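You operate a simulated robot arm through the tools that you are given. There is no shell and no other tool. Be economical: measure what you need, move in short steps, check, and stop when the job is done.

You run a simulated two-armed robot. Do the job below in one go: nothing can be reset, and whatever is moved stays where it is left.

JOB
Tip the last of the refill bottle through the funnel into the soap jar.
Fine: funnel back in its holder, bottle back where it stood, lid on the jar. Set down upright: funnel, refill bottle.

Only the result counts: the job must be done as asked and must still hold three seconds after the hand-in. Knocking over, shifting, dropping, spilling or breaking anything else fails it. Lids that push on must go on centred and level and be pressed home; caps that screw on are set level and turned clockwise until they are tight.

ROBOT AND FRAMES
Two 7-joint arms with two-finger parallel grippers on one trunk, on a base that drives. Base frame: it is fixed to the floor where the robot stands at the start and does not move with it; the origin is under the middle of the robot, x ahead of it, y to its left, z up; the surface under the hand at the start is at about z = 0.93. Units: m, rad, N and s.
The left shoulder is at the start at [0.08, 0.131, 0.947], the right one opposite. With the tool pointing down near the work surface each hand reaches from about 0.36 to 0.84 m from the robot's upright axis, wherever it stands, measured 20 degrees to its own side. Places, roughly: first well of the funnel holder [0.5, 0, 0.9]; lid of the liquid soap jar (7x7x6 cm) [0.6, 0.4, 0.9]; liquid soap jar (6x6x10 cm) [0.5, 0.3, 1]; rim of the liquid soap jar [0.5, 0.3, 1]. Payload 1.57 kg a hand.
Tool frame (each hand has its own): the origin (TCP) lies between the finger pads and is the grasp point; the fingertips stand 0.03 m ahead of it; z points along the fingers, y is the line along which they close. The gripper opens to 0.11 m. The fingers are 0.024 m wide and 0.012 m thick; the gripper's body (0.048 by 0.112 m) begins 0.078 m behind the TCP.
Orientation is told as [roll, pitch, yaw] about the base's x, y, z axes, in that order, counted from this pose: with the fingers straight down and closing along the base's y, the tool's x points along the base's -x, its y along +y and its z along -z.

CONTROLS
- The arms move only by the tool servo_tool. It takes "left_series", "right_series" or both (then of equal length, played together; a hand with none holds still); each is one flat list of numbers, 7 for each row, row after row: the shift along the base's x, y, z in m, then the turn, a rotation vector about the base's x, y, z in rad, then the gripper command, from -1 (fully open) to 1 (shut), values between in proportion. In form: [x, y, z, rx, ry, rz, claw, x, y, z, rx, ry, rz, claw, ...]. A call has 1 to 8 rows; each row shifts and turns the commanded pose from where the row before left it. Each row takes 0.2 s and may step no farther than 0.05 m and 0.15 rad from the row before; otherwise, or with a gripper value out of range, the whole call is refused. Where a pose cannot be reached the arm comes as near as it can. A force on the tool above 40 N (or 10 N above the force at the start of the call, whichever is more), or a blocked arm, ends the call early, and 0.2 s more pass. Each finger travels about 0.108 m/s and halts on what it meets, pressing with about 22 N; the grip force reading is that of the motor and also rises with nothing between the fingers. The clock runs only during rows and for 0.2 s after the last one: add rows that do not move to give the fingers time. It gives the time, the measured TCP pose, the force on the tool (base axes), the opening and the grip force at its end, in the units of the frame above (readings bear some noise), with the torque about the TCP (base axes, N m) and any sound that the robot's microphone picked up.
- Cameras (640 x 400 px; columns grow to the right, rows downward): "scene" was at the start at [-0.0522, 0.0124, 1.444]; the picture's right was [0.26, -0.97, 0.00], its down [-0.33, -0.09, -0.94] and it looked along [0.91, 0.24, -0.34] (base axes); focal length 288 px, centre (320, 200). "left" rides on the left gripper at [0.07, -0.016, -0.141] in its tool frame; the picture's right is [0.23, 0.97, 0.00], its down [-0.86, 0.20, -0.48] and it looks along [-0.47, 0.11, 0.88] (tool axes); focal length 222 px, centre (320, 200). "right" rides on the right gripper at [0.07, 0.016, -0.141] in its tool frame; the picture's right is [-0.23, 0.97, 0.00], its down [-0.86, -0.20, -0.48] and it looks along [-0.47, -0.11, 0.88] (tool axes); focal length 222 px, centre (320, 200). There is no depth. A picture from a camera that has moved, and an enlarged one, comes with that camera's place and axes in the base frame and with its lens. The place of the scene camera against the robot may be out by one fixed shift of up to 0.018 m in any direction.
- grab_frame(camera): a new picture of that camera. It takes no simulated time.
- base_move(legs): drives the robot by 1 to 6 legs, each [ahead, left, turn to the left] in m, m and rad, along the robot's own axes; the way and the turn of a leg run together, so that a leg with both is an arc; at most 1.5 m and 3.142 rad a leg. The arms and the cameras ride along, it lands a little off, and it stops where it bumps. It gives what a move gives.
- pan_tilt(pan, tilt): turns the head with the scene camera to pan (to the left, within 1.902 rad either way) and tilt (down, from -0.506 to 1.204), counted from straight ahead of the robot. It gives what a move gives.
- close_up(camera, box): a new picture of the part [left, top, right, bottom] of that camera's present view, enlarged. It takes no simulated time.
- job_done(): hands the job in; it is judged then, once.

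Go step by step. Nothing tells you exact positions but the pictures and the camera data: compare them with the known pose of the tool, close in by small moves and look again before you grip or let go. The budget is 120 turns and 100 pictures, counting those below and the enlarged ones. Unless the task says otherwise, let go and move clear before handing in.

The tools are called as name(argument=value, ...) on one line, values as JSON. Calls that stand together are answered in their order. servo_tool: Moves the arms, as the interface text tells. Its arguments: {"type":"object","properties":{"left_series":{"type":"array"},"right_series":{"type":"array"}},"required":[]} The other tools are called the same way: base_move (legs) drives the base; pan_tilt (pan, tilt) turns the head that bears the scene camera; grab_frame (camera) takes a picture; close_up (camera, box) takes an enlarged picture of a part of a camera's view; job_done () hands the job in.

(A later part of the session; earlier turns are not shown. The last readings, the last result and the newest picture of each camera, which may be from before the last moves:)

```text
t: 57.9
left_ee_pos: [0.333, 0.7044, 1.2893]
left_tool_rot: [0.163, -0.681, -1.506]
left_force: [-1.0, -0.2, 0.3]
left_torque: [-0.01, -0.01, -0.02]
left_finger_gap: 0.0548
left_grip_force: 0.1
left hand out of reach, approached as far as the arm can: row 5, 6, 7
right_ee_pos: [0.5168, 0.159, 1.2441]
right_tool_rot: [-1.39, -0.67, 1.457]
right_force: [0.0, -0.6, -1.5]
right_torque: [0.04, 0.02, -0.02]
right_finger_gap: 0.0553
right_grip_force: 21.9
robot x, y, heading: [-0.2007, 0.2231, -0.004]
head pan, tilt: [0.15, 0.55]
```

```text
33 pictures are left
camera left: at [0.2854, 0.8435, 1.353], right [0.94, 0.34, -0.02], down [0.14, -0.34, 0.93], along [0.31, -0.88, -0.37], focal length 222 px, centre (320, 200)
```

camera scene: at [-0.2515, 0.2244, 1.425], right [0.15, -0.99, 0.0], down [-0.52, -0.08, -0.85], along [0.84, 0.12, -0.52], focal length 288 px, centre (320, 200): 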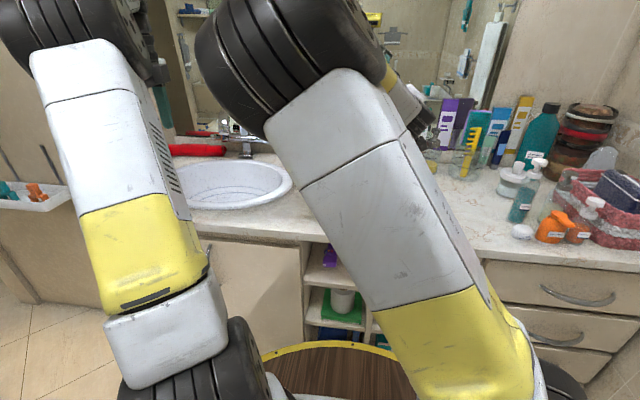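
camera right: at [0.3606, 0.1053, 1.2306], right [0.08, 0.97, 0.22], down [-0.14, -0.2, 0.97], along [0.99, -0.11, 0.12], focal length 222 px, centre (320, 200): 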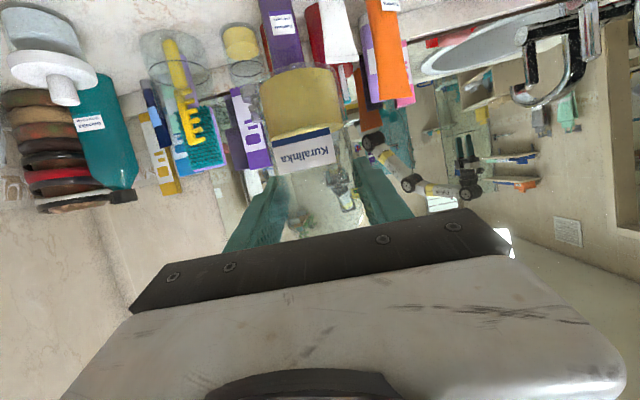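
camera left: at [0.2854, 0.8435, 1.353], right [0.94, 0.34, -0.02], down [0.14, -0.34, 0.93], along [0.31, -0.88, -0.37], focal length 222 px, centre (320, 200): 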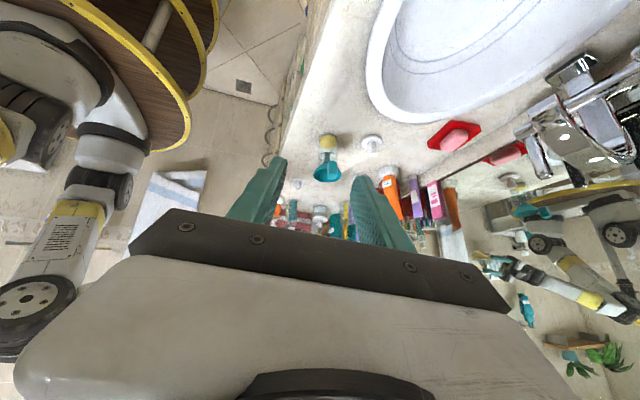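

The funnel is in view. I raise the left hand a little so the bottle's mouth will show above the gripper too.

servo_tool(left_series=[0, -0.02, 0.03, 0, 0, 0, 0, 0, -0.02, 0.03, 0, 0, 0, 0, 0, -0.02, 0.03, 0, 0, 0, 0, 0, -0.02, 0.02, 0, 0, 0, 0])

servo_tool(right_series=[-0.001, 0.02, -0.02, 0, 0, 0, 1, -0.001, 0.02, -0.03, 0, 0, 0, 1, -0.002, 0.02, -0.03, -0.148, 0, 0.021, 1, -0.002, 0.024, -0.04, -0.148, 0, 0.021, 1, 0, 0, 0, 0, 0, 0, 1])

close_up(camera="left", box=[220, 80, 460, 230])

```text
t: 58.9
left_ee_pos: [0.3308, 0.6769, 1.3218]
left_tool_rot: [0.166, -0.68, -1.506]
left_force: [0.6, -0.5, 0.7]
left_torque: [-0.01, 0.0, -0.03]
left_finger_gap: 0.055
left_grip_force: 0.0
left hand out of reach, approached as far as the arm can: row 1, 2, 3, 4
right_ee_pos: [0.5164, 0.1585, 1.2448]
right_tool_rot: [-1.39, -0.67, 1.457]
right_force: [0.1, 0.1, -1.4]
right_torque: [0.02, 0.03, 0.04]
right_finger_gap: 0.0551
right_grip_force: 21.9
robot x, y, heading: [-0.2013, 0.2242, -0.006]
head pan, tilt: [0.15, 0.55]
```

```text
t: 60.1
left_ee_pos: [0.3309, 0.6777, 1.3224]
left_tool_rot: [0.165, -0.68, -1.505]
left_force: [-0.8, 0.0, 0.2]
left_torque: [-0.03, 0.0, 0.02]
left_finger_gap: 0.0551
left_grip_force: 0.0
right_ee_pos: [0.5116, 0.2429, 1.1239]
right_tool_rot: [-1.419, -0.373, 1.516]
right_force: [-1.1, -0.2, -0.6]
right_torque: [0.02, 0.02, 0.01]
right_finger_gap: 0.0551
right_grip_force: 22.4
robot x, y, heading: [-0.1985, 0.2215, 0.001]
head pan, tilt: [0.15, 0.55]
```

```text
2.67 times, centred on (340, 155) of left
camera zoom: at [0.2829, 0.8156, 1.3847], right [0.94, 0.34, -0.02], down [0.14, -0.34, 0.93], along [0.31, -0.88, -0.37], focal length 592 px, centre (267, 320)
```

zoom: 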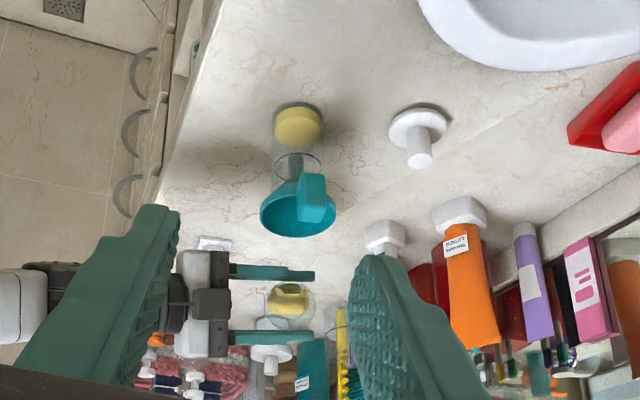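

The bottle's mouth lies just before the funnel as planned (predicted and seen places agree). I tip on with the mouth held over the funnel.

servo_tool(right_series=[0.001, 0, -0.007, -0.148, 0, 0.021, 1, 0.001, 0.001, -0.007, -0.148, 0, 0.021, 1, 0, 0, 0, 0, 0, 0, 1])

close_up(camera="left", box=[220, 80, 460, 230])

```text
t: 60.9
left_ee_pos: [0.3319, 0.6809, 1.3135]
left_tool_rot: [0.153, -0.691, -1.495]
left_force: [-1.0, 0.3, 0.0]
left_torque: [0.02, 0.01, -0.03]
left_finger_gap: 0.0551
left_grip_force: 0.0
right_ee_pos: [0.5146, 0.2397, 1.133]
right_tool_rot: [-1.442, -0.156, 1.557]
right_force: [-0.3, 0.6, -1.5]
right_torque: [0.04, 0.01, -0.02]
right_finger_gap: 0.0549
right_grip_force: 21.9
robot x, y, heading: [-0.198, 0.2213, -0.006]
head pan, tilt: [0.15, 0.55]
```

```text
2.67 times, centred on (340, 155) of left
camera zoom: at [0.2843, 0.8207, 1.375], right [0.94, 0.34, -0.03], down [0.15, -0.33, 0.93], along [0.31, -0.88, -0.36], focal length 592 px, centre (267, 320)
```

zoom: 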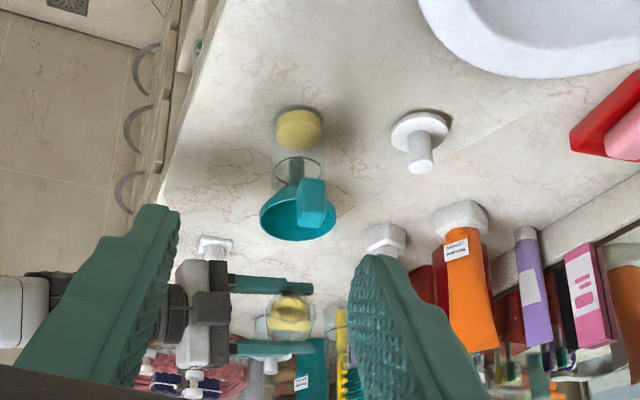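

The right elbow is again leaning on the left arm (both poses a little off). I take the left arm back and out of the way before tipping further.

servo_tool(left_series=[-0.01, 0.03, -0.01, 0.133, 0.042, 0, 0, -0.02, 0.03, -0.01, 0.133, 0.042, 0, 0, -0.02, 0.03, -0.01, 0.133, 0.042, 0, 0, -0.02, 0.03, -0.01, 0.133, 0.042, 0, 0, -0.02, 0.03, -0.01, 0.133, 0.042, 0, 0, -0.02, 0.03, -0.01, 0.133, 0.042, 0, 0, -0.02, 0.02, -0.01, 0, 0, 0, 0, -0.02, 0, -0.01, 0, 0, 0, 0])

grab_frame(camera="scene")

grab_frame(camera="right")

```text
t: 62.1
left_ee_pos: [0.2306, 0.8155, 1.2627]
left_tool_rot: [-0.011, -0.05, -1.431]
left_force: [0.1, 0.5, 0.5]
left_torque: [0.01, 0.0, -0.01]
left_finger_gap: 0.055
left_grip_force: 0.0
left hand out of reach, approached as far as the arm can: row 1
right_ee_pos: [0.5222, 0.2137, 1.1466]
right_tool_rot: [-1.448, -0.218, 1.52]
right_force: [-0.2, 0.3, -0.9]
right_torque: [0.02, 0.0, 0.0]
right_finger_gap: 0.0551
right_grip_force: 22.3
robot x, y, heading: [-0.2022, 0.2231, -0.002]
head pan, tilt: [0.15, 0.55]
stopped in row 6 (right hand): the arm was blocked; the commanded pose is now the measured one
```

```text
30 pictures are left
camera scene: at [-0.2514, 0.2247, 1.4251], right [0.15, -0.99, 0.0], down [-0.52, -0.08, -0.85], along [0.84, 0.12, -0.52], focal length 288 px, centre (320, 200)
```

scene: 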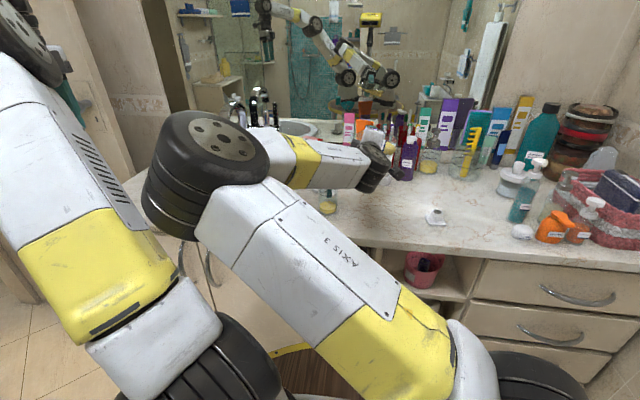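

```text
29 pictures are left
camera right: at [0.3764, 0.1524, 1.1322], right [-0.1, 0.44, -0.89], down [-0.41, 0.8, 0.43], along [0.91, 0.41, 0.1], focal length 222 px, centre (320, 200)
```

right: 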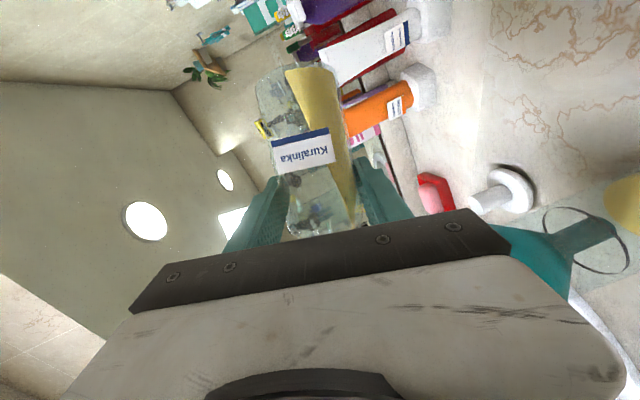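

The elbow has swung low and left and the arm was blocked, so tipping this way is no good; funnel and jar still look untouched and nothing has run out. I roll the bottle back upright while lifting away, then will come from the other side and tip the other way.

servo_tool(right_series=[0, -0.005, 0.02, 0.14, 0, -0.02, 1, 0, -0.01, 0.02, 0.14, 0, -0.02, 1, 0, -0.01, 0.02, 0.14, 0, -0.02, 1, 0, -0.015, 0.02, 0.14, 0, -0.02, 1, 0, 0, 0, 0, 0, 0, 1])

grab_frame(camera="scene")

```text
t: 63.3
left_ee_pos: [0.2314, 0.8157, 1.2637]
left_tool_rot: [-0.009, -0.049, -1.433]
left_force: [0.4, 0.3, -0.5]
left_torque: [0.0, -0.01, 0.01]
left_finger_gap: 0.0554
left_grip_force: 0.0
right_ee_pos: [0.5207, 0.1753, 1.2271]
right_tool_rot: [-1.382, -0.775, 1.41]
right_force: [1.1, -0.6, -0.9]
right_torque: [0.04, 0.02, 0.0]
right_finger_gap: 0.0551
right_grip_force: 21.8
robot x, y, heading: [-0.1954, 0.2228, -0.002]
head pan, tilt: [0.15, 0.55]
```

```text
28 pictures are left
camera scene: at [-0.2516, 0.2245, 1.425], right [0.15, -0.99, 0.0], down [-0.52, -0.08, -0.85], along [0.84, 0.12, -0.52], focal length 288 px, centre (320, 200)
```

scene: 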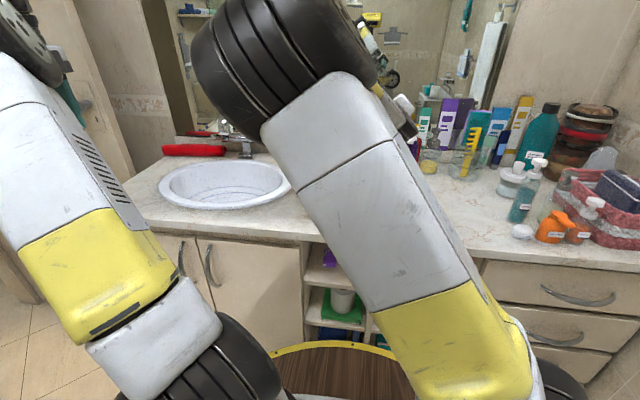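

The arm is back in order. I finish turning the bottle upright and compare the reported angles with the ones at pick-up.

servo_tool(right_series=[0, -0.01, 0.01, 0.148, 0, -0.021, 1, 0, -0.01, 0.01, 0.148, 0, -0.021, 1, 0, -0.01, 0, 0.148, 0, -0.021, 1, 0, -0.01, 0, 0.148, 0, -0.021, 1, 0, -0.01, 0, 0.148, 0, -0.021, 1, 0, -0.01, 0, 0.04, 0, -0.006, 1, 0, -0.01, 0, 0, 0.115, 0, 1, 0, 0, 0, 0, 0.115, 0, 1], left_series=[0, -0.03, 0, 0, 0, 0, 0, 0, -0.03, 0, 0, 0, 0, 0, 0, -0.03, 0, 0, 0, 0, 0, 0, -0.03, 0, 0, 0, 0, 0, 0, 0, 0, 0, 0, 0, 0, 0, 0, 0, 0, 0, 0, 0, 0, 0, 0, 0, 0, 0, 0, 0, 0, 0, 0, 0, 0, 0])

grab_frame(camera="scene")

```text
t: 65.1
left_ee_pos: [0.2308, 0.6989, 1.2678]
left_tool_rot: [-0.011, -0.049, -1.431]
left_force: [-0.3, 0.3, 0.5]
left_torque: [0.0, 0.01, -0.01]
left_finger_gap: 0.0551
left_grip_force: 0.0
right_ee_pos: [0.521, 0.1065, 1.2471]
right_tool_rot: [-0.019, -1.183, -0.008]
right_force: [0.6, 1.9, -1.9]
right_torque: [-0.06, 0.01, -0.04]
right_finger_gap: 0.0549
right_grip_force: 22.2
robot x, y, heading: [-0.1997, 0.2219, -0.002]
head pan, tilt: [0.15, 0.55]
```

```text
27 pictures are left
camera scene: at [-0.2516, 0.2246, 1.425], right [0.15, -0.99, 0.0], down [-0.52, -0.08, -0.85], along [0.84, 0.12, -0.52], focal length 288 px, centre (320, 200)
```

scene: 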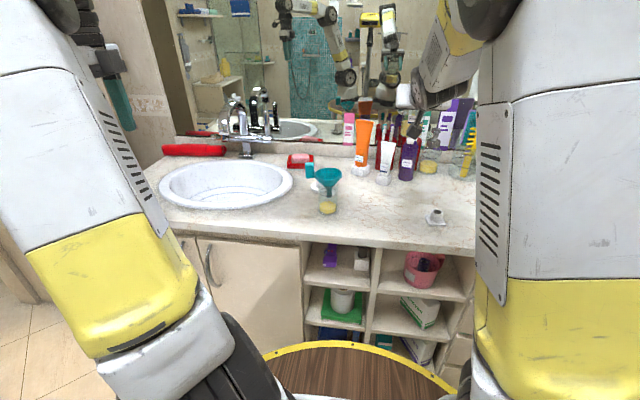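

Bottle is upright again and the funnel still stands in the jar. I tuck the left arm in and drive further left, so the right hand can come to the jar's left side and tip towards the right, which swings its elbow outward.

servo_tool(left_series=[0, -0.03, 0, 0, 0, 0, 0, 0, -0.03, 0, 0, 0, 0, 0, 0, -0.03, 0, 0, 0, 0, 0, 0, -0.03, 0, 0, 0, 0, 0, 0, -0.02, 0, 0, 0, 0, 0])

base_move(legs=[[0, 0.2, 0]])

grab_frame(camera="scene")

```text
t: 66.3
left_ee_pos: [0.2311, 0.5548, 1.2653]
left_tool_rot: [-0.01, -0.049, -1.431]
left_force: [-0.3, 0.2, 0.0]
left_torque: [-0.02, 0.04, 0.0]
left_finger_gap: 0.055
left_grip_force: 0.0
right_ee_pos: [0.522, 0.1077, 1.2484]
right_tool_rot: [-0.018, -1.185, -0.01]
right_force: [-0.8, 1.6, -0.2]
right_torque: [0.0, 0.0, 0.02]
right_finger_gap: 0.0554
right_grip_force: 21.7
robot x, y, heading: [-0.1986, 0.2206, -0.007]
head pan, tilt: [0.15, 0.55]
```

```text
t: 67.9
left_ee_pos: [0.2328, 0.7569, 1.2654]
left_tool_rot: [-0.01, -0.048, -1.43]
left_force: [0.6, 0.5, 0.3]
left_torque: [0.02, -0.02, -0.02]
left_finger_gap: 0.0551
left_grip_force: 0.0
right_ee_pos: [0.5222, 0.3082, 1.2487]
right_tool_rot: [-0.02, -1.184, -0.012]
right_force: [-0.5, -0.9, -1.4]
right_torque: [0.0, 0.0, 0.01]
right_finger_gap: 0.055
right_grip_force: 21.6
robot x, y, heading: [-0.1972, 0.4242, -0.002]
head pan, tilt: [0.15, 0.55]
```

```text
26 pictures are left
camera scene: at [-0.2507, 0.4256, 1.425], right [0.15, -0.99, 0.0], down [-0.52, -0.08, -0.85], along [0.84, 0.12, -0.52], focal length 288 px, centre (320, 200)
```

scene: 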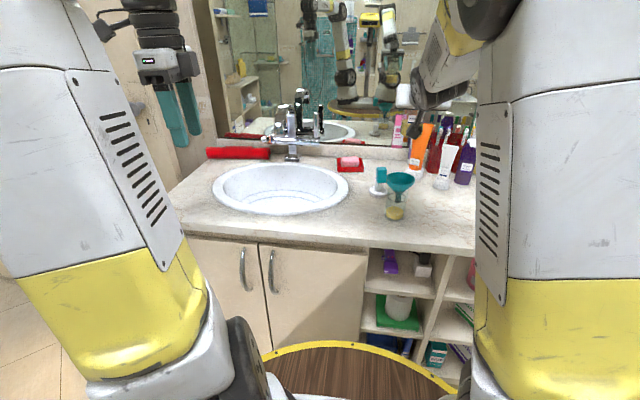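

There is plenty of room now. I level the hand and roll the bottle towards the right, part-way, high above and left of the funnel.

servo_tool(right_series=[0, 0.01, 0, 0, -0.12, 0, 1, 0, 0.01, 0, 0, -0.12, 0, 1, 0, 0.01, 0, 0.148, 0, -0.021, 1, 0, 0.01, 0, 0.148, 0, -0.021, 1, 0, 0.01, 0, 0.148, 0, -0.021, 1, 0, 0.01, 0, 0.148, 0, -0.021, 1, 0, 0.01, 0, 0.148, 0, -0.021, 1, 0, 0.01, 0, 0.148, 0, -0.021, 1])

grab_frame(camera="scene")

```text
t: 69.7
left_ee_pos: [0.2321, 0.7572, 1.265]
left_tool_rot: [-0.011, -0.049, -1.431]
left_force: [0.1, 0.2, 0.7]
left_torque: [0.01, 0.03, -0.04]
left_finger_gap: 0.0549
left_grip_force: 0.1
right_ee_pos: [0.5212, 0.3884, 1.2478]
right_tool_rot: [1.361, -0.66, -1.452]
right_force: [-0.1, -1.2, -0.3]
right_torque: [-0.05, 0.01, 0.01]
right_finger_gap: 0.0552
right_grip_force: 22.3
robot x, y, heading: [-0.1967, 0.4219, -0.003]
head pan, tilt: [0.15, 0.55]
```

```text
25 pictures are left
camera scene: at [-0.2507, 0.4258, 1.425], right [0.15, -0.99, 0.0], down [-0.52, -0.08, -0.85], along [0.84, 0.12, -0.52], focal length 288 px, centre (320, 200)
```

scene: 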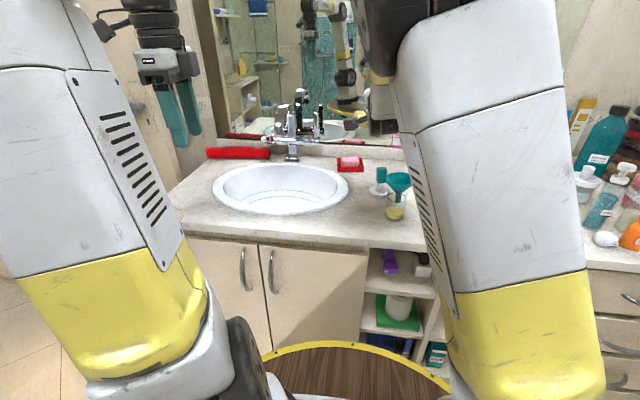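

The elbow stays to the right. I bring the mouth over the funnel at an angle still short of pouring, and look.

servo_tool(right_series=[-0.003, 0.001, -0.035, 0, 0, 0, 1, -0.003, 0.001, -0.035, 0.148, 0, -0.021, 1, -0.004, 0, -0.042, 0.148, 0, -0.021, 1, 0, 0, 0, 0, 0, 0, 1])

close_up(camera="scene", box=[320, 100, 480, 220])

grab_frame(camera="right")

```text
t: 70.7
left_ee_pos: [0.2332, 0.7567, 1.2647]
left_tool_rot: [-0.012, -0.047, -1.431]
left_force: [0.8, 1.2, 0.6]
left_torque: [-0.03, 0.02, -0.03]
left_finger_gap: 0.055
left_grip_force: 0.1
right_ee_pos: [0.5107, 0.3888, 1.1381]
right_tool_rot: [1.389, -0.366, -1.512]
right_force: [-0.5, -0.9, -0.2]
right_torque: [-0.06, 0.03, -0.02]
right_finger_gap: 0.0548
right_grip_force: 21.6
robot x, y, heading: [-0.1999, 0.4259, -0.004]
head pan, tilt: [0.15, 0.55]
```

```text
3.33 times, centred on (400, 160) of scene
camera zoom: at [-0.2507, 0.4258, 1.425], right [0.15, -0.99, 0.0], down [-0.52, -0.08, -0.85], along [0.84, 0.12, -0.52], focal length 960 px, centre (53, 333)
```

zoom: 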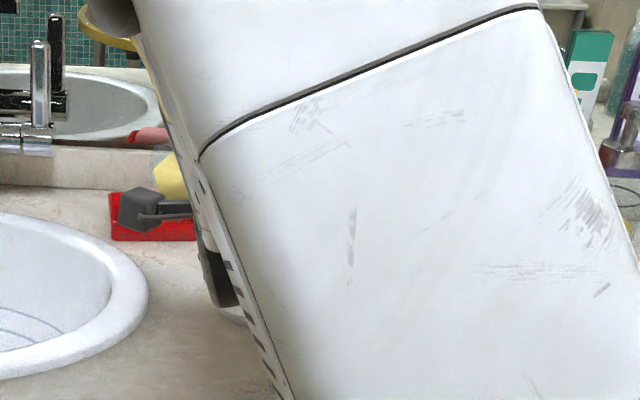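

```text
23 pictures are left
camera right: at [0.3711, 0.4586, 1.1509], right [0.17, 0.14, 0.98], down [-0.46, -0.87, 0.2], along [0.87, -0.48, -0.08], focal length 222 px, centre (320, 200)
```

right: 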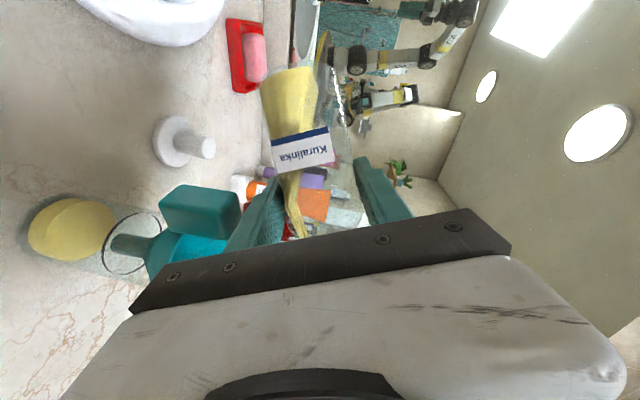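

Mouth is over the funnel and the soap has reached the neck. I tip on slowly, keeping the mouth over the funnel.

servo_tool(right_series=[0.001, 0.002, 0, 0.148, 0, -0.021, 1, 0.001, 0.002, 0, 0.148, 0, -0.021, 1, 0, 0, 0, 0, 0, 0, 1, 0.002, -0.003, 0.002, 0.148, 0, -0.021, 1, 0, 0, 0, 0, 0, 0, 1, 0.001, -0.002, 0.002, 0.148, 0, -0.021, 1, 0, 0, 0, 0, 0, 0, 1, 0.001, -0.002, 0.002, 0.148, 0, -0.021, 1])

grab_frame(camera="right")

grab_frame(camera="scene")

```text
t: 72.5
left_ee_pos: [0.2339, 0.7578, 1.2647]
left_tool_rot: [-0.011, -0.049, -1.432]
left_force: [-0.2, 0.2, -0.5]
left_torque: [0.0, -0.01, 0.0]
left_finger_gap: 0.0549
left_grip_force: 0.0
right_ee_pos: [0.5181, 0.3863, 1.1431]
right_tool_rot: [1.395, 0.374, -1.623]
right_force: [-0.2, 0.5, -0.3]
right_torque: [0.0, 0.07, -0.01]
right_finger_gap: 0.0547
right_grip_force: 22.1
robot x, y, heading: [-0.198, 0.426, -0.006]
head pan, tilt: [0.15, 0.55]
```

```text
22 pictures are left
camera right: at [0.3843, 0.4419, 1.2063], right [0.14, -0.57, 0.81], down [-0.54, -0.73, -0.42], along [0.83, -0.38, -0.41], focal length 222 px, centre (320, 200)
```

right: 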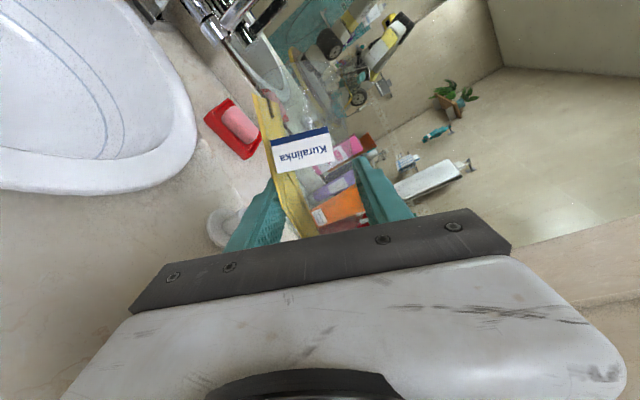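

```text
21 pictures are left
camera scene: at [-0.2507, 0.4259, 1.425], right [0.15, -0.99, 0.0], down [-0.52, -0.08, -0.85], along [0.84, 0.12, -0.52], focal length 288 px, centre (320, 200)
```

scene: 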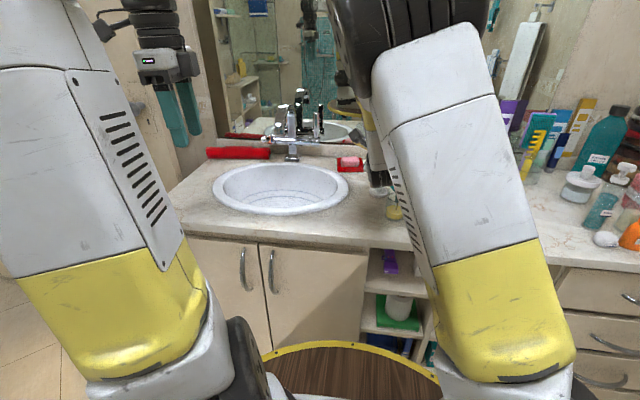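

Soap is running out into the funnel. I tip further to drain the rest and wait.

servo_tool(right_series=[0, -0.003, 0.002, 0.148, 0, -0.021, 1, 0, 0, 0, 0, 0, 0, 1, 0, -0.004, 0.002, 0.148, 0, -0.021, 1, 0, 0, 0, 0, 0, 0, 1, 0, -0.005, 0.002, 0.148, 0, -0.021, 1, 0.001, -0.009, 0, 0.148, 0, -0.021, 1, 0, 0, 0, 0, 0, 0, 1, 0, 0, 0, 0, 0, 0, 1])

grab_frame(camera="right")

close_up(camera="scene", box=[330, 130, 450, 240])

```text
t: 74.3
left_ee_pos: [0.233, 0.7574, 1.2647]
left_tool_rot: [-0.011, -0.048, -1.431]
left_force: [0.1, -0.6, -0.8]
left_torque: [-0.04, -0.02, 0.01]
left_finger_gap: 0.0551
left_grip_force: 0.1
right_ee_pos: [0.5185, 0.3683, 1.1485]
right_tool_rot: [1.304, 0.963, -1.767]
right_force: [0.3, -0.3, -0.5]
right_torque: [0.0, -0.01, -0.02]
right_finger_gap: 0.0543
right_grip_force: 22.3
robot x, y, heading: [-0.1978, 0.4223, -0.004]
head pan, tilt: [0.15, 0.55]
```

```text
20 pictures are left
camera right: at [0.3885, 0.3885, 1.2352], right [0.08, -0.93, 0.35], down [-0.59, -0.33, -0.74], along [0.8, -0.15, -0.57], focal length 222 px, centre (320, 200)
```

right: 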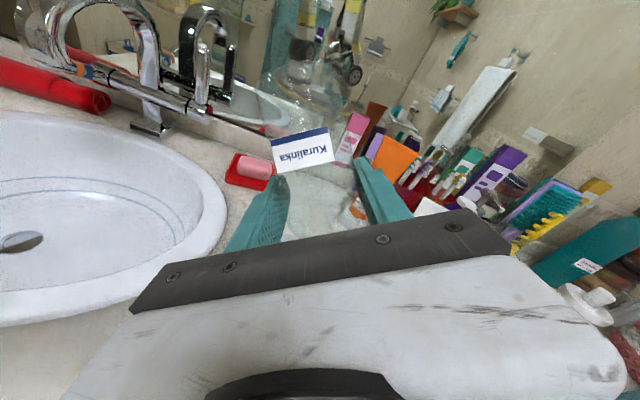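

```text
3.64 times, centred on (390, 185) of scene
camera zoom: at [-0.2507, 0.4258, 1.425], right [0.15, -0.99, 0.0], down [-0.52, -0.08, -0.85], along [0.84, 0.12, -0.52], focal length 1047 px, centre (66, 254)
```

zoom: 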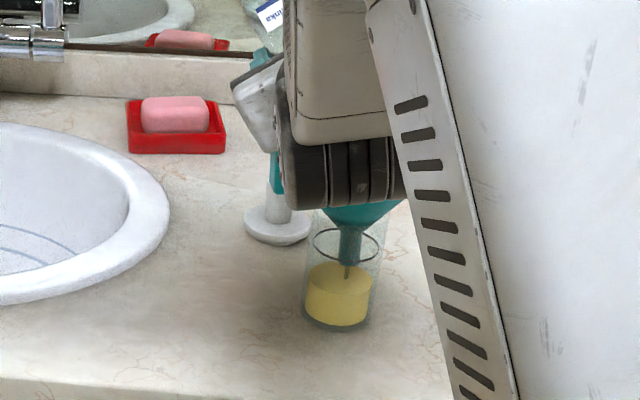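

The bottle looks empty and the jar is filling through the spout with a thin stream still running, counter clean. I tip a touch more and wait for the last drops.

servo_tool(right_series=[0, -0.008, 0.003, 0.148, 0, -0.021, 1, 0, 0, 0, 0, 0, 0, 1, 0, 0, 0, 0, 0, 0, 1, 0, 0, 0, 0, 0, 0, 1, 0, 0, 0, 0, 0, 0, 1, 0, 0, 0, 0, 0, 0, 1, 0, 0, 0, 0, 0, 0, 1, 0, 0, 0, 0, 0, 0, 1])

close_up(camera="scene", box=[330, 130, 450, 240])

close_up(camera="right", box=[220, 90, 420, 240])

```text
t: 76.1
left_ee_pos: [0.2321, 0.757, 1.2647]
left_tool_rot: [-0.011, -0.046, -1.431]
left_force: [0.1, 0.0, 0.3]
left_torque: [0.03, -0.05, -0.02]
left_finger_gap: 0.0552
left_grip_force: 0.1
right_ee_pos: [0.5176, 0.3597, 1.1511]
right_tool_rot: [1.239, 1.104, -1.844]
right_force: [1.2, -0.5, 0.0]
right_torque: [0.0, 0.01, -0.01]
right_finger_gap: 0.0545
right_grip_force: 21.6
robot x, y, heading: [-0.1924, 0.4265, -0.008]
head pan, tilt: [0.15, 0.55]
```

```text
3.64 times, centred on (390, 185) of scene
camera zoom: at [-0.2507, 0.4258, 1.425], right [0.15, -0.99, 0.0], down [-0.52, -0.08, -0.85], along [0.84, 0.12, -0.52], focal length 1047 px, centre (66, 254)
```

zoom: 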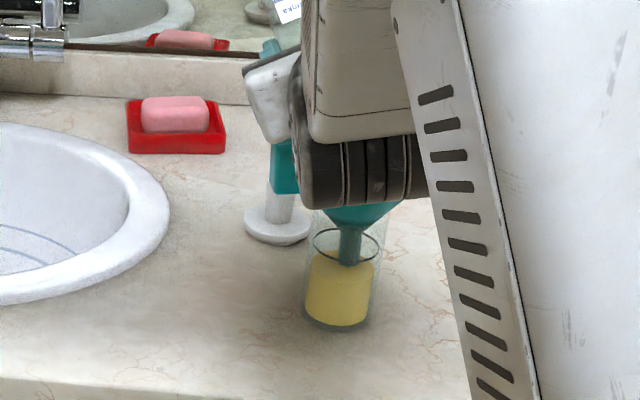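

```text
2.67 times, centred on (320, 165) of right
camera zoom: at [0.3891, 0.3703, 1.2398], right [0.06, -0.98, 0.21], down [-0.59, -0.2, -0.78], along [0.8, -0.08, -0.59], focal length 592 px, centre (320, 293)
```

zoom: 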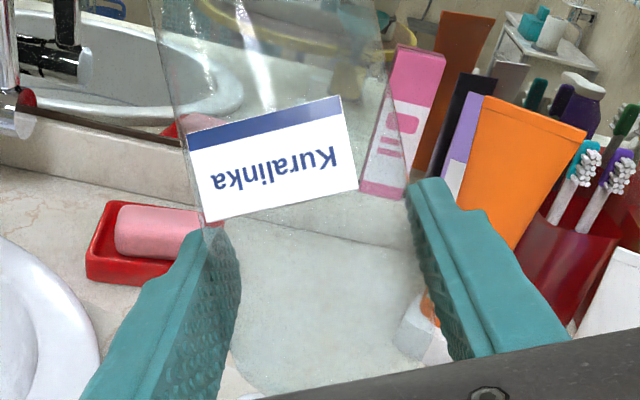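

The bottle is empty and the stream has stopped, with the jar filled up to its ring. I lift the bottle and roll it back upright.

servo_tool(right_series=[0, 0, 0.03, 0, 0, 0, 1, 0, 0, 0.035, 0, 0, 0, 1, 0, 0, 0.035, -0.148, 0, 0.021, 1, 0, 0, 0, -0.148, 0, 0.021, 1, 0, 0, 0, -0.148, 0, 0.021, 1, 0, 0, 0, -0.148, 0, 0.021, 1, 0, 0, 0, -0.148, 0, 0.021, 1, 0, 0, 0, -0.148, 0, 0.021, 1])

servo_tool(right_series=[0, 0, 0, -0.148, 0, 0.021, 1, 0, 0, 0, -0.148, 0, 0.021, 1, 0, 0, 0, -0.148, 0, 0.021, 1, 0, 0, 0, -0.148, 0, 0.021, 1, 0, 0, 0, -0.148, 0, 0.021, 1, 0, 0, 0, -0.148, 0, 0.021, 1, 0, 0, 0, -0.148, 0, 0.021, 1, 0, 0, 0, -0.148, 0, 0.021, 1])

servo_tool(right_series=[0, 0, 0, -0.148, 0, 0.021, 1, 0, 0, 0, -0.148, 0, 0.021, 1, 0, 0, 0, -0.148, 0, 0.021, 1, 0, 0, 0, 0, 0.11, 0, 1, 0, 0, 0, 0, 0.11, 0, 1, 0, 0, 0, 0, 0, 0, 1])

grab_frame(camera="scene")

```text
t: 77.9
left_ee_pos: [0.2331, 0.7578, 1.2648]
left_tool_rot: [-0.011, -0.049, -1.43]
left_force: [-0.3, -1.1, 0.7]
left_torque: [0.03, 0.02, 0.02]
left_finger_gap: 0.0549
left_grip_force: 0.0
right_ee_pos: [0.518, 0.3581, 1.2523]
right_tool_rot: [1.401, 0.222, -1.597]
right_force: [1.0, 0.7, 0.0]
right_torque: [-0.01, -0.01, 0.0]
right_finger_gap: 0.054
right_grip_force: 21.7
robot x, y, heading: [-0.1953, 0.4236, -0.005]
head pan, tilt: [0.15, 0.55]
```

```text
t: 79.7
left_ee_pos: [0.2324, 0.7575, 1.2654]
left_tool_rot: [-0.011, -0.049, -1.432]
left_force: [-0.3, -0.4, 0.3]
left_torque: [0.03, -0.02, -0.02]
left_finger_gap: 0.0551
left_grip_force: 0.0
right_ee_pos: [0.5189, 0.3589, 1.2508]
right_tool_rot: [1.291, -0.957, -1.359]
right_force: [0.6, 0.2, 0.1]
right_torque: [-0.01, 0.01, 0.01]
right_finger_gap: 0.0544
right_grip_force: 21.5
robot x, y, heading: [-0.1971, 0.4245, -0.004]
head pan, tilt: [0.15, 0.55]
```

```text
t: 81.1
left_ee_pos: [0.2339, 0.7571, 1.2642]
left_tool_rot: [-0.01, -0.048, -1.433]
left_force: [0.2, -0.1, 1.3]
left_torque: [-0.02, -0.01, -0.03]
left_finger_gap: 0.055
left_grip_force: 0.1
right_ee_pos: [0.5194, 0.358, 1.2509]
right_tool_rot: [0.351, -1.173, -0.404]
right_force: [0.7, -0.2, -1.4]
right_torque: [0.0, -0.04, 0.0]
right_finger_gap: 0.0544
right_grip_force: 22.3
robot x, y, heading: [-0.1963, 0.4239, -0.009]
head pan, tilt: [0.15, 0.55]
```

```text
16 pictures are left
camera scene: at [-0.2507, 0.4258, 1.425], right [0.15, -0.99, 0.0], down [-0.52, -0.08, -0.85], along [0.84, 0.12, -0.52], focal length 288 px, centre (320, 200)
```

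scene: 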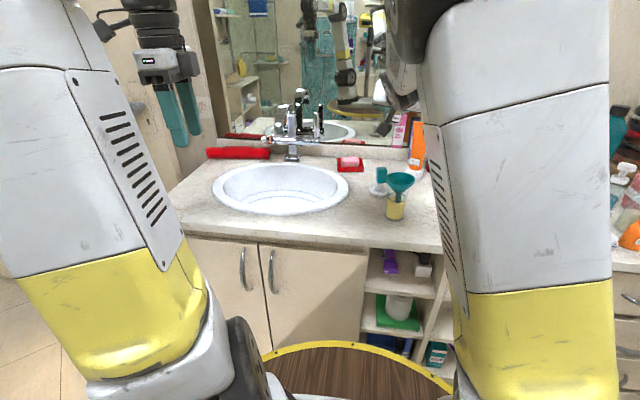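

The bottle is nearly upright; from the reported angles it still leans 0.13 rad to the right. I correct that and drive back to the right.

servo_tool(right_series=[0, 0, 0, -0.133, 0, 0, 1, 0, 0, 0, 0, 0, 0.07, 1, 0, 0, 0, 0, 0, 0, 1])

base_move(legs=[[0, -0.2, 0]])

close_up(camera="scene", box=[280, 90, 440, 220])

```text
t: 81.9
left_ee_pos: [0.233, 0.7566, 1.265]
left_tool_rot: [-0.011, -0.05, -1.431]
left_force: [-0.7, 0.2, 0.0]
left_torque: [0.01, -0.01, 0.0]
left_finger_gap: 0.0549
left_grip_force: 0.0
right_ee_pos: [0.5191, 0.3589, 1.2509]
right_tool_rot: [-0.002, -1.208, -0.008]
right_force: [0.1, -0.8, -0.8]
right_torque: [-0.01, 0.0, 0.01]
right_finger_gap: 0.0546
right_grip_force: 22.7
robot x, y, heading: [-0.198, 0.4223, -0.005]
head pan, tilt: [0.15, 0.55]
```

```text
t: 83.5
left_ee_pos: [0.2327, 0.5529, 1.2655]
left_tool_rot: [-0.011, -0.048, -1.436]
left_force: [0.2, 0.4, 0.0]
left_torque: [-0.03, 0.0, 0.01]
left_finger_gap: 0.0549
left_grip_force: 0.0
right_ee_pos: [0.5172, 0.1535, 1.25]
right_tool_rot: [0.002, -1.208, -0.014]
right_force: [-0.4, 0.2, -0.4]
right_torque: [-0.02, 0.0, 0.02]
right_finger_gap: 0.0542
right_grip_force: 22.3
robot x, y, heading: [-0.2016, 0.2183, -0.01]
head pan, tilt: [0.15, 0.55]
```

```text
3.08 times, centred on (360, 155) of scene
camera zoom: at [-0.252, 0.224, 1.425], right [0.14, -0.99, 0.0], down [-0.52, -0.07, -0.85], along [0.84, 0.12, -0.52], focal length 886 px, centre (197, 338)
```

zoom: 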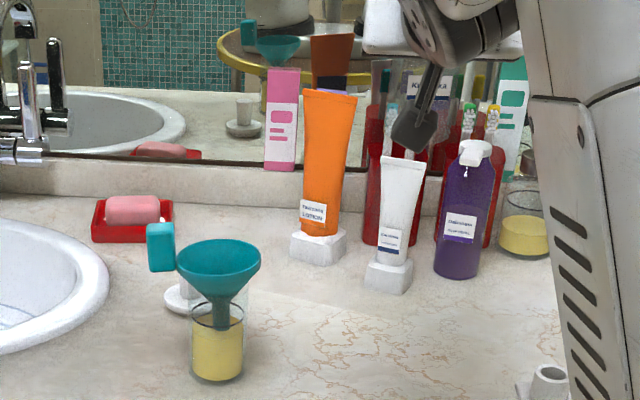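

The jar is full to its ring and nothing is spilt; bottle upright to 0.01 rad. I return the bottle above its old spot (0.472, 0.162) and lower most of the way.

servo_tool(right_series=[-0.023, 0.004, 0, 0, 0.01, 0, 1, -0.022, 0.004, 0, 0, 0, 0, 1, 0, 0, -0.04, 0, 0, 0, 1, 0, 0, -0.04, 0, 0, 0, 1, 0, 0, -0.04, 0, 0, 0, 1, 0, 0, -0.04, 0, 0, 0, 1, 0, 0, -0.04, 0, 0, 0, 1, 0, 0, 0, 0, 0, 0, 1])

servo_tool(right_series=[0, 0, -0.025, 0, 0, 0, 1, 0, 0, 0, 0, 0, 0, 1])

grab_frame(camera="right")

```text
t: 85.3
left_ee_pos: [0.2328, 0.5533, 1.2645]
left_tool_rot: [-0.011, -0.048, -1.437]
left_force: [-0.3, 0.1, -0.1]
left_torque: [-0.05, 0.0, 0.02]
left_finger_gap: 0.0548
left_grip_force: 0.1
right_ee_pos: [0.4698, 0.1605, 1.0512]
right_tool_rot: [0.002, -1.198, -0.014]
right_force: [0.0, 0.1, 0.5]
right_torque: [-0.04, 0.02, 0.03]
right_finger_gap: 0.0541
right_grip_force: 22.1
robot x, y, heading: [-0.1951, 0.2235, -0.011]
head pan, tilt: [0.15, 0.55]
```

```text
t: 85.9
left_ee_pos: [0.2333, 0.5533, 1.2649]
left_tool_rot: [-0.01, -0.05, -1.437]
left_force: [0.2, 0.1, 0.3]
left_torque: [0.01, -0.01, 0.03]
left_finger_gap: 0.0548
left_grip_force: 0.1
right_ee_pos: [0.47, 0.1593, 1.0281]
right_tool_rot: [0.002, -1.197, -0.015]
right_force: [0.3, 0.6, -0.1]
right_torque: [0.01, 0.02, 0.01]
right_finger_gap: 0.0542
right_grip_force: 22.1
robot x, y, heading: [-0.1984, 0.2206, -0.012]
head pan, tilt: [0.15, 0.55]
```

```text
14 pictures are left
camera right: at [0.3132, 0.1774, 1.0136], right [0.1, 0.97, 0.21], down [-0.14, -0.2, 0.97], along [0.99, -0.12, 0.11], focal length 222 px, centre (320, 200)
```

right: 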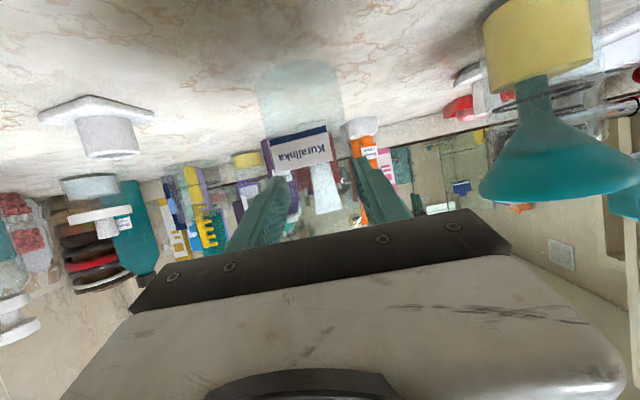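

The bottle has not slipped in the grip. I lower the last 2 cm in small steps, watching force.

servo_tool(right_series=[0.001, 0.002, -0.01, 0, 0, 0, 1, 0, 0, -0.008, 0, 0, 0, 1, 0, 0, 0, 0, 0, 0, 1])

servo_tool(right_series=[0, 0, -0.003, 0, 0, 0, 1, 0, 0, 0, 0, 0, 0, 1])

servo_tool(right_series=[0, 0, -0.0015, 0, 0, 0, 1, 0, 0, 0, 0, 0, 0, 1])

```text
t: 86.7
left_ee_pos: [0.233, 0.5522, 1.2651]
left_tool_rot: [-0.01, -0.05, -1.437]
left_force: [0.1, -0.2, -0.5]
left_torque: [-0.02, 0.01, 0.0]
left_finger_gap: 0.0548
left_grip_force: 0.1
right_ee_pos: [0.4712, 0.162, 1.0082]
right_tool_rot: [0.002, -1.198, -0.013]
right_force: [-0.6, -0.2, -0.8]
right_torque: [0.02, 0.0, -0.03]
right_finger_gap: 0.054
right_grip_force: 22.4
robot x, y, heading: [-0.1986, 0.2211, -0.01]
head pan, tilt: [0.15, 0.55]
```

```text
t: 87.3
left_ee_pos: [0.2334, 0.5537, 1.2655]
left_tool_rot: [-0.01, -0.049, -1.436]
left_force: [0.4, 0.7, -0.7]
left_torque: [0.01, 0.01, -0.03]
left_finger_gap: 0.0551
left_grip_force: 0.1
right_ee_pos: [0.4722, 0.1613, 1.0077]
right_tool_rot: [0.003, -1.203, -0.017]
right_force: [0.0, -1.4, 15.3]
right_torque: [-0.28, -0.16, -0.11]
right_finger_gap: 0.0542
right_grip_force: 21.3
robot x, y, heading: [-0.1989, 0.2264, -0.014]
head pan, tilt: [0.15, 0.55]
```

```text
t: 87.9
left_ee_pos: [0.2327, 0.5543, 1.2654]
left_tool_rot: [-0.01, -0.05, -1.435]
left_force: [-0.1, 0.8, -0.3]
left_torque: [0.02, -0.02, 0.0]
left_finger_gap: 0.0552
left_grip_force: 0.1
right_ee_pos: [0.4734, 0.1622, 1.0048]
right_tool_rot: [0.004, -1.2, -0.017]
right_force: [1.4, 2.0, 18.3]
right_torque: [0.24, -0.22, -0.04]
right_finger_gap: 0.0543
right_grip_force: 22.0
robot x, y, heading: [-0.1986, 0.2209, -0.006]
head pan, tilt: [0.15, 0.55]
```

The bottle stands on the counter. I relieve the push by 2–3 mm and open the fingers.

servo_tool(right_series=[0, 0, 0.0025, 0, 0, 0, 1, 0, 0, 0, 0, 0, 0, 0.1, 0, 0, 0, 0, 0, 0, -0.3, 0, 0, 0, 0, 0, 0, -1, 0, 0, 0, 0, 0, 0, -1, 0, 0, 0, 0, 0, 0, -1])

grab_frame(camera="right")

```text
t: 89.3
left_ee_pos: [0.2333, 0.5534, 1.2658]
left_tool_rot: [-0.011, -0.049, -1.436]
left_force: [-0.1, -0.3, 0.8]
left_torque: [-0.01, 0.0, 0.05]
left_finger_gap: 0.055
left_grip_force: 0.1
right_ee_pos: [0.4734, 0.1616, 1.0076]
right_tool_rot: [0.001, -1.198, -0.014]
right_force: [-0.2, 0.7, 0.2]
right_torque: [0.03, 0.0, 0.02]
right_finger_gap: 0.1101
right_grip_force: 0.1
robot x, y, heading: [-0.1982, 0.2246, -0.009]
head pan, tilt: [0.15, 0.55]
```

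```text
13 pictures are left
camera right: at [0.3162, 0.179, 0.9934], right [0.1, 0.97, 0.21], down [-0.14, -0.2, 0.97], along [0.99, -0.12, 0.11], focal length 222 px, centre (320, 200)
```

right: 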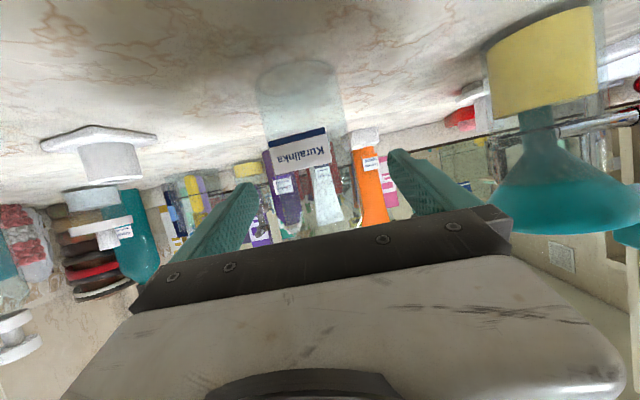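

The bottle stands free and upright. I raise the right hand straight off it and move it away right, unpitching.

servo_tool(right_series=[0, 0, 0.03, 0, 0, 0, -1, 0, 0, 0.035, 0, 0, 0, -1, 0, 0, 0.035, 0, 0, 0, -1, 0, 0, 0.035, 0, 0, 0, -1, 0, 0, 0.035, 0, 0, 0, -1, 0, 0, 0.035, 0, 0, 0, -1, -0.01, -0.035, 0.01, 0, 0.1, 0, -1, -0.01, -0.035, 0.01, 0, 0.15, 0, -1])

servo_tool(right_series=[-0.01, -0.035, 0.01, 0, 0.15, 0, -1, -0.01, -0.035, 0.01, 0, 0.15, 0, -1, 0, -0.035, 0.01, 0, 0.15, 0, -1, 0, -0.035, 0.01, 0, 0.15, 0, -1, 0, -0.035, 0.01, 0, 0.15, 0, -1, 0, -0.03, 0.01, 0, 0.15, 0, -1, 0, 0, 0, 0, 0.04, 0, -1], left_series=[0.035, -0.02, 0, 0, 0, 0, 0, 0.035, -0.02, 0, 0, 0, 0, 0, 0.035, -0.025, 0, 0, 0, 0, 0, 0.035, -0.025, 0, 0, 0, 0, 0, 0.035, -0.025, 0, 0, 0, 0, 0, 0.035, -0.03, 0, 0.011, 0.049, 0, 0, 0.04, -0.03, 0, 0, 0, -0.015, 0])

grab_frame(camera="scene")

grab_frame(camera="left")

```text
t: 91.1
left_ee_pos: [0.2332, 0.5541, 1.265]
left_tool_rot: [-0.01, -0.048, -1.436]
left_force: [0.2, 0.9, 0.0]
left_torque: [-0.05, 0.02, -0.01]
left_finger_gap: 0.0551
left_grip_force: 0.0
right_ee_pos: [0.4538, 0.0951, 1.2334]
right_tool_rot: [-0.006, -0.946, -0.006]
right_force: [0.3, 0.8, 0.4]
right_torque: [-0.02, 0.04, -0.08]
right_finger_gap: 0.1099
right_grip_force: 0.0
robot x, y, heading: [-0.2028, 0.2208, -0.009]
head pan, tilt: [0.15, 0.55]
```

```text
t: 92.7
left_ee_pos: [0.4813, 0.3764, 1.2691]
left_tool_rot: [-0.056, -0.029, -1.447]
left_force: [-1.1, 0.5, 1.4]
left_torque: [-0.02, -0.1, 0.01]
left_finger_gap: 0.0552
left_grip_force: 0.1
right_ee_pos: [0.4331, -0.036, 1.2657]
right_tool_rot: [-0.009, -0.4, -0.005]
right_force: [-1.3, -0.3, 1.2]
right_torque: [0.01, -0.05, -0.03]
right_finger_gap: 0.1101
right_grip_force: 0.0
right hand out of reach, approached as far as the arm can: row 4, 5, 6
robot x, y, heading: [-0.1965, 0.2235, -0.008]
head pan, tilt: [0.15, 0.55]
```

```text
12 pictures are left
camera scene: at [-0.2527, 0.2241, 1.425], right [0.14, -0.99, 0.0], down [-0.52, -0.07, -0.85], along [0.84, 0.12, -0.52], focal length 288 px, centre (320, 200)
```

scene: 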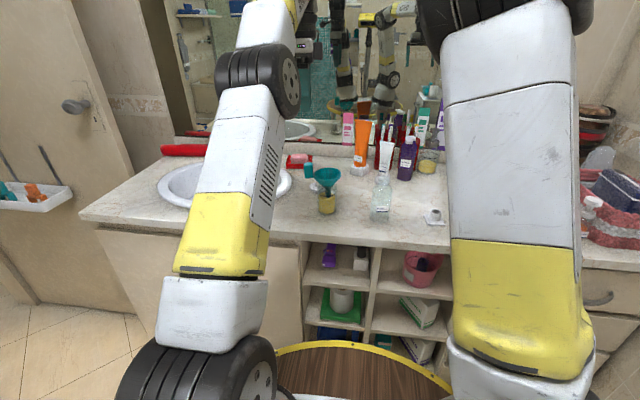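

```text
11 pictures are left
camera left: at [0.4651, 0.4503, 1.4096], right [0.94, 0.34, -0.06], down [0.33, -0.81, 0.49], along [0.12, -0.48, -0.87], focal length 222 px, centre (320, 200)
```

left: 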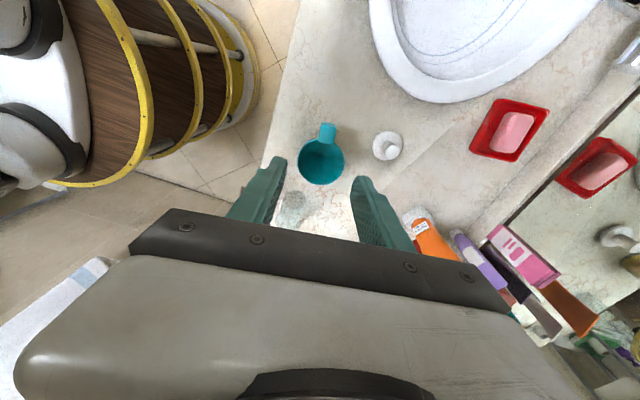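

The bottle stands where it was. I square up the left hand and bring it down over the funnel's tab again.

servo_tool(left_series=[0.003, -0.007, -0.02, 0.036, -0.052, 0, -0.45, 0, 0, -0.045, 0, 0, 0, -0.45, 0, 0, -0.045, 0, 0, 0, -0.45, 0, 0, -0.04, 0, 0, 0, -0.45, 0, 0, 0, 0, 0, 0, -0.45])

close_up(camera="scene", box=[280, 110, 400, 220])

close_up(camera="left", box=[220, 90, 440, 230])

```text
t: 93.9
left_ee_pos: [0.4855, 0.3685, 1.1149]
left_tool_rot: [-0.002, -0.002, -1.45]
left_force: [0.1, 0.6, 0.7]
left_torque: [0.01, 0.01, 0.03]
left_finger_gap: 0.0798
left_grip_force: 0.1
right_ee_pos: [0.4325, -0.0354, 1.2649]
right_tool_rot: [-0.01, -0.398, -0.004]
right_force: [-0.2, 0.2, 0.2]
right_torque: [-0.03, 0.01, 0.01]
right_finger_gap: 0.1099
right_grip_force: 0.1
robot x, y, heading: [-0.1961, 0.2234, -0.007]
head pan, tilt: [0.15, 0.55]
```

```text
3.64 times, centred on (340, 165) of scene
camera zoom: at [-0.2519, 0.2238, 1.4251], right [0.14, -0.99, 0.0], down [-0.52, -0.07, -0.85], along [0.84, 0.12, -0.52], focal length 1047 px, centre (247, 327)
```

zoom: 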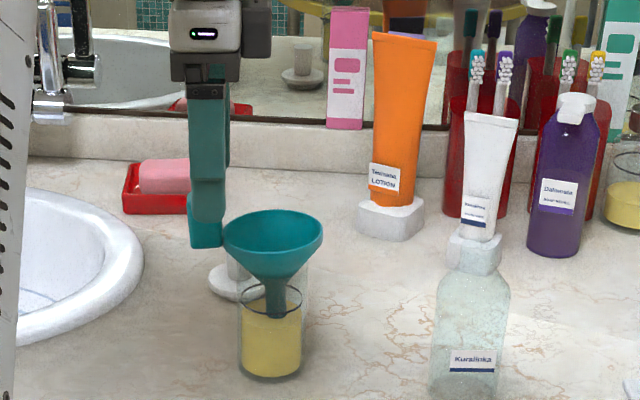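

```text
2.86 times, centred on (330, 160) of left
camera zoom: at [0.4628, 0.4369, 1.2581], right [0.94, 0.34, 0.0], down [0.3, -0.82, 0.48], along [0.16, -0.45, -0.88], focal length 635 px, centre (291, 314)
```

zoom: 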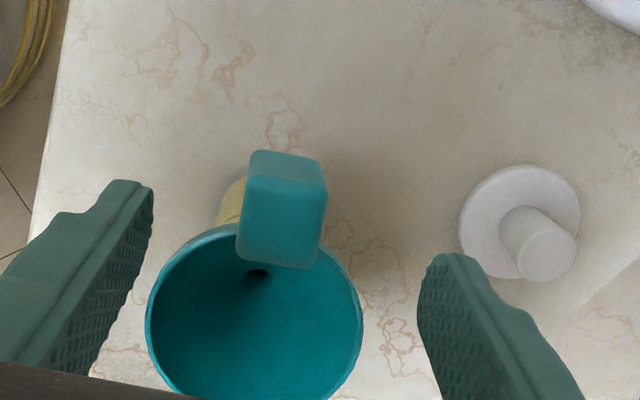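

Tab is between the fingers. I go down to the earlier grip height and close.

servo_tool(left_series=[0, 0, -0.04, 0, 0, 0, -0.45, 0, 0, -0.037, 0, 0, 0, -0.45, 0, 0, 0, 0, 0, 0, -0.45, 0, 0, 0, 0, 0, 0, 0.2, 0, 0, 0, 0, 0, 0, 0.6, 0, 0, 0, 0, 0, 0, 1, 0, 0, 0, 0, 0, 0, 1])

servo_tool(left_series=[0, 0, 0.02, 0, 0, 0, 1, 0, 0, 0.03, 0, 0, 0, 1, 0, 0, 0.04, 0.03, 0, 0, 1, 0, 0, 0.04, 0, 0, 0, 1, 0, 0, 0.04, 0, 0, 0, 1, 0, 0, 0.03, 0, 0, 0, 1, 0, 0, 0, 0, 0, 0, 1])

close_up(camera="scene", box=[260, 80, 460, 230])

```text
t: 95.5
left_ee_pos: [0.4888, 0.3723, 1.0375]
left_tool_rot: [-0.003, -0.001, -1.451]
left_force: [-0.5, -0.3, 0.4]
left_torque: [0.0, -0.03, 0.0]
left_finger_gap: 0.0235
left_grip_force: 22.0
right_ee_pos: [0.4338, -0.0361, 1.2651]
right_tool_rot: [-0.008, -0.398, -0.005]
right_force: [-0.5, -0.4, -0.4]
right_torque: [0.03, 0.02, 0.01]
right_finger_gap: 0.11
right_grip_force: 0.1
robot x, y, heading: [-0.197, 0.219, -0.011]
head pan, tilt: [0.15, 0.55]
```

```text
t: 97.1
left_ee_pos: [0.4862, 0.3726, 1.2387]
left_tool_rot: [0.002, 0.029, -1.451]
left_force: [-0.2, 0.3, -0.8]
left_torque: [0.05, 0.0, -0.01]
left_finger_gap: 0.0235
left_grip_force: 21.9
right_ee_pos: [0.4326, -0.0356, 1.2646]
right_tool_rot: [-0.009, -0.399, -0.005]
right_force: [-0.3, 0.9, 0.2]
right_torque: [0.0, -0.01, -0.02]
right_finger_gap: 0.11
right_grip_force: 0.0
robot x, y, heading: [-0.1993, 0.2223, -0.008]
head pan, tilt: [0.15, 0.55]
```

```text
2.67 times, centred on (360, 155) of scene
camera zoom: at [-0.2519, 0.2238, 1.4251], right [0.14, -0.99, 0.0], down [-0.52, -0.07, -0.85], along [0.84, 0.12, -0.52], focal length 768 px, centre (213, 320)
```

zoom: 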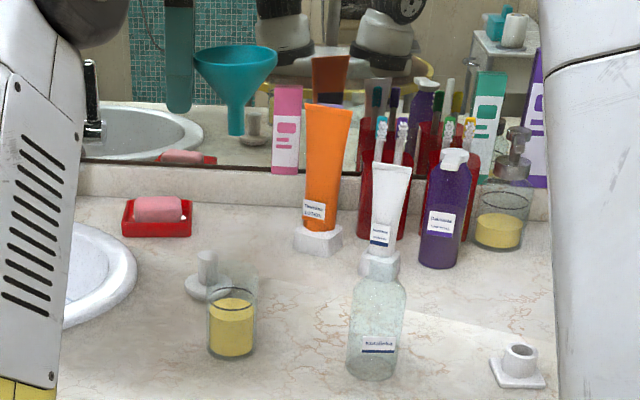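

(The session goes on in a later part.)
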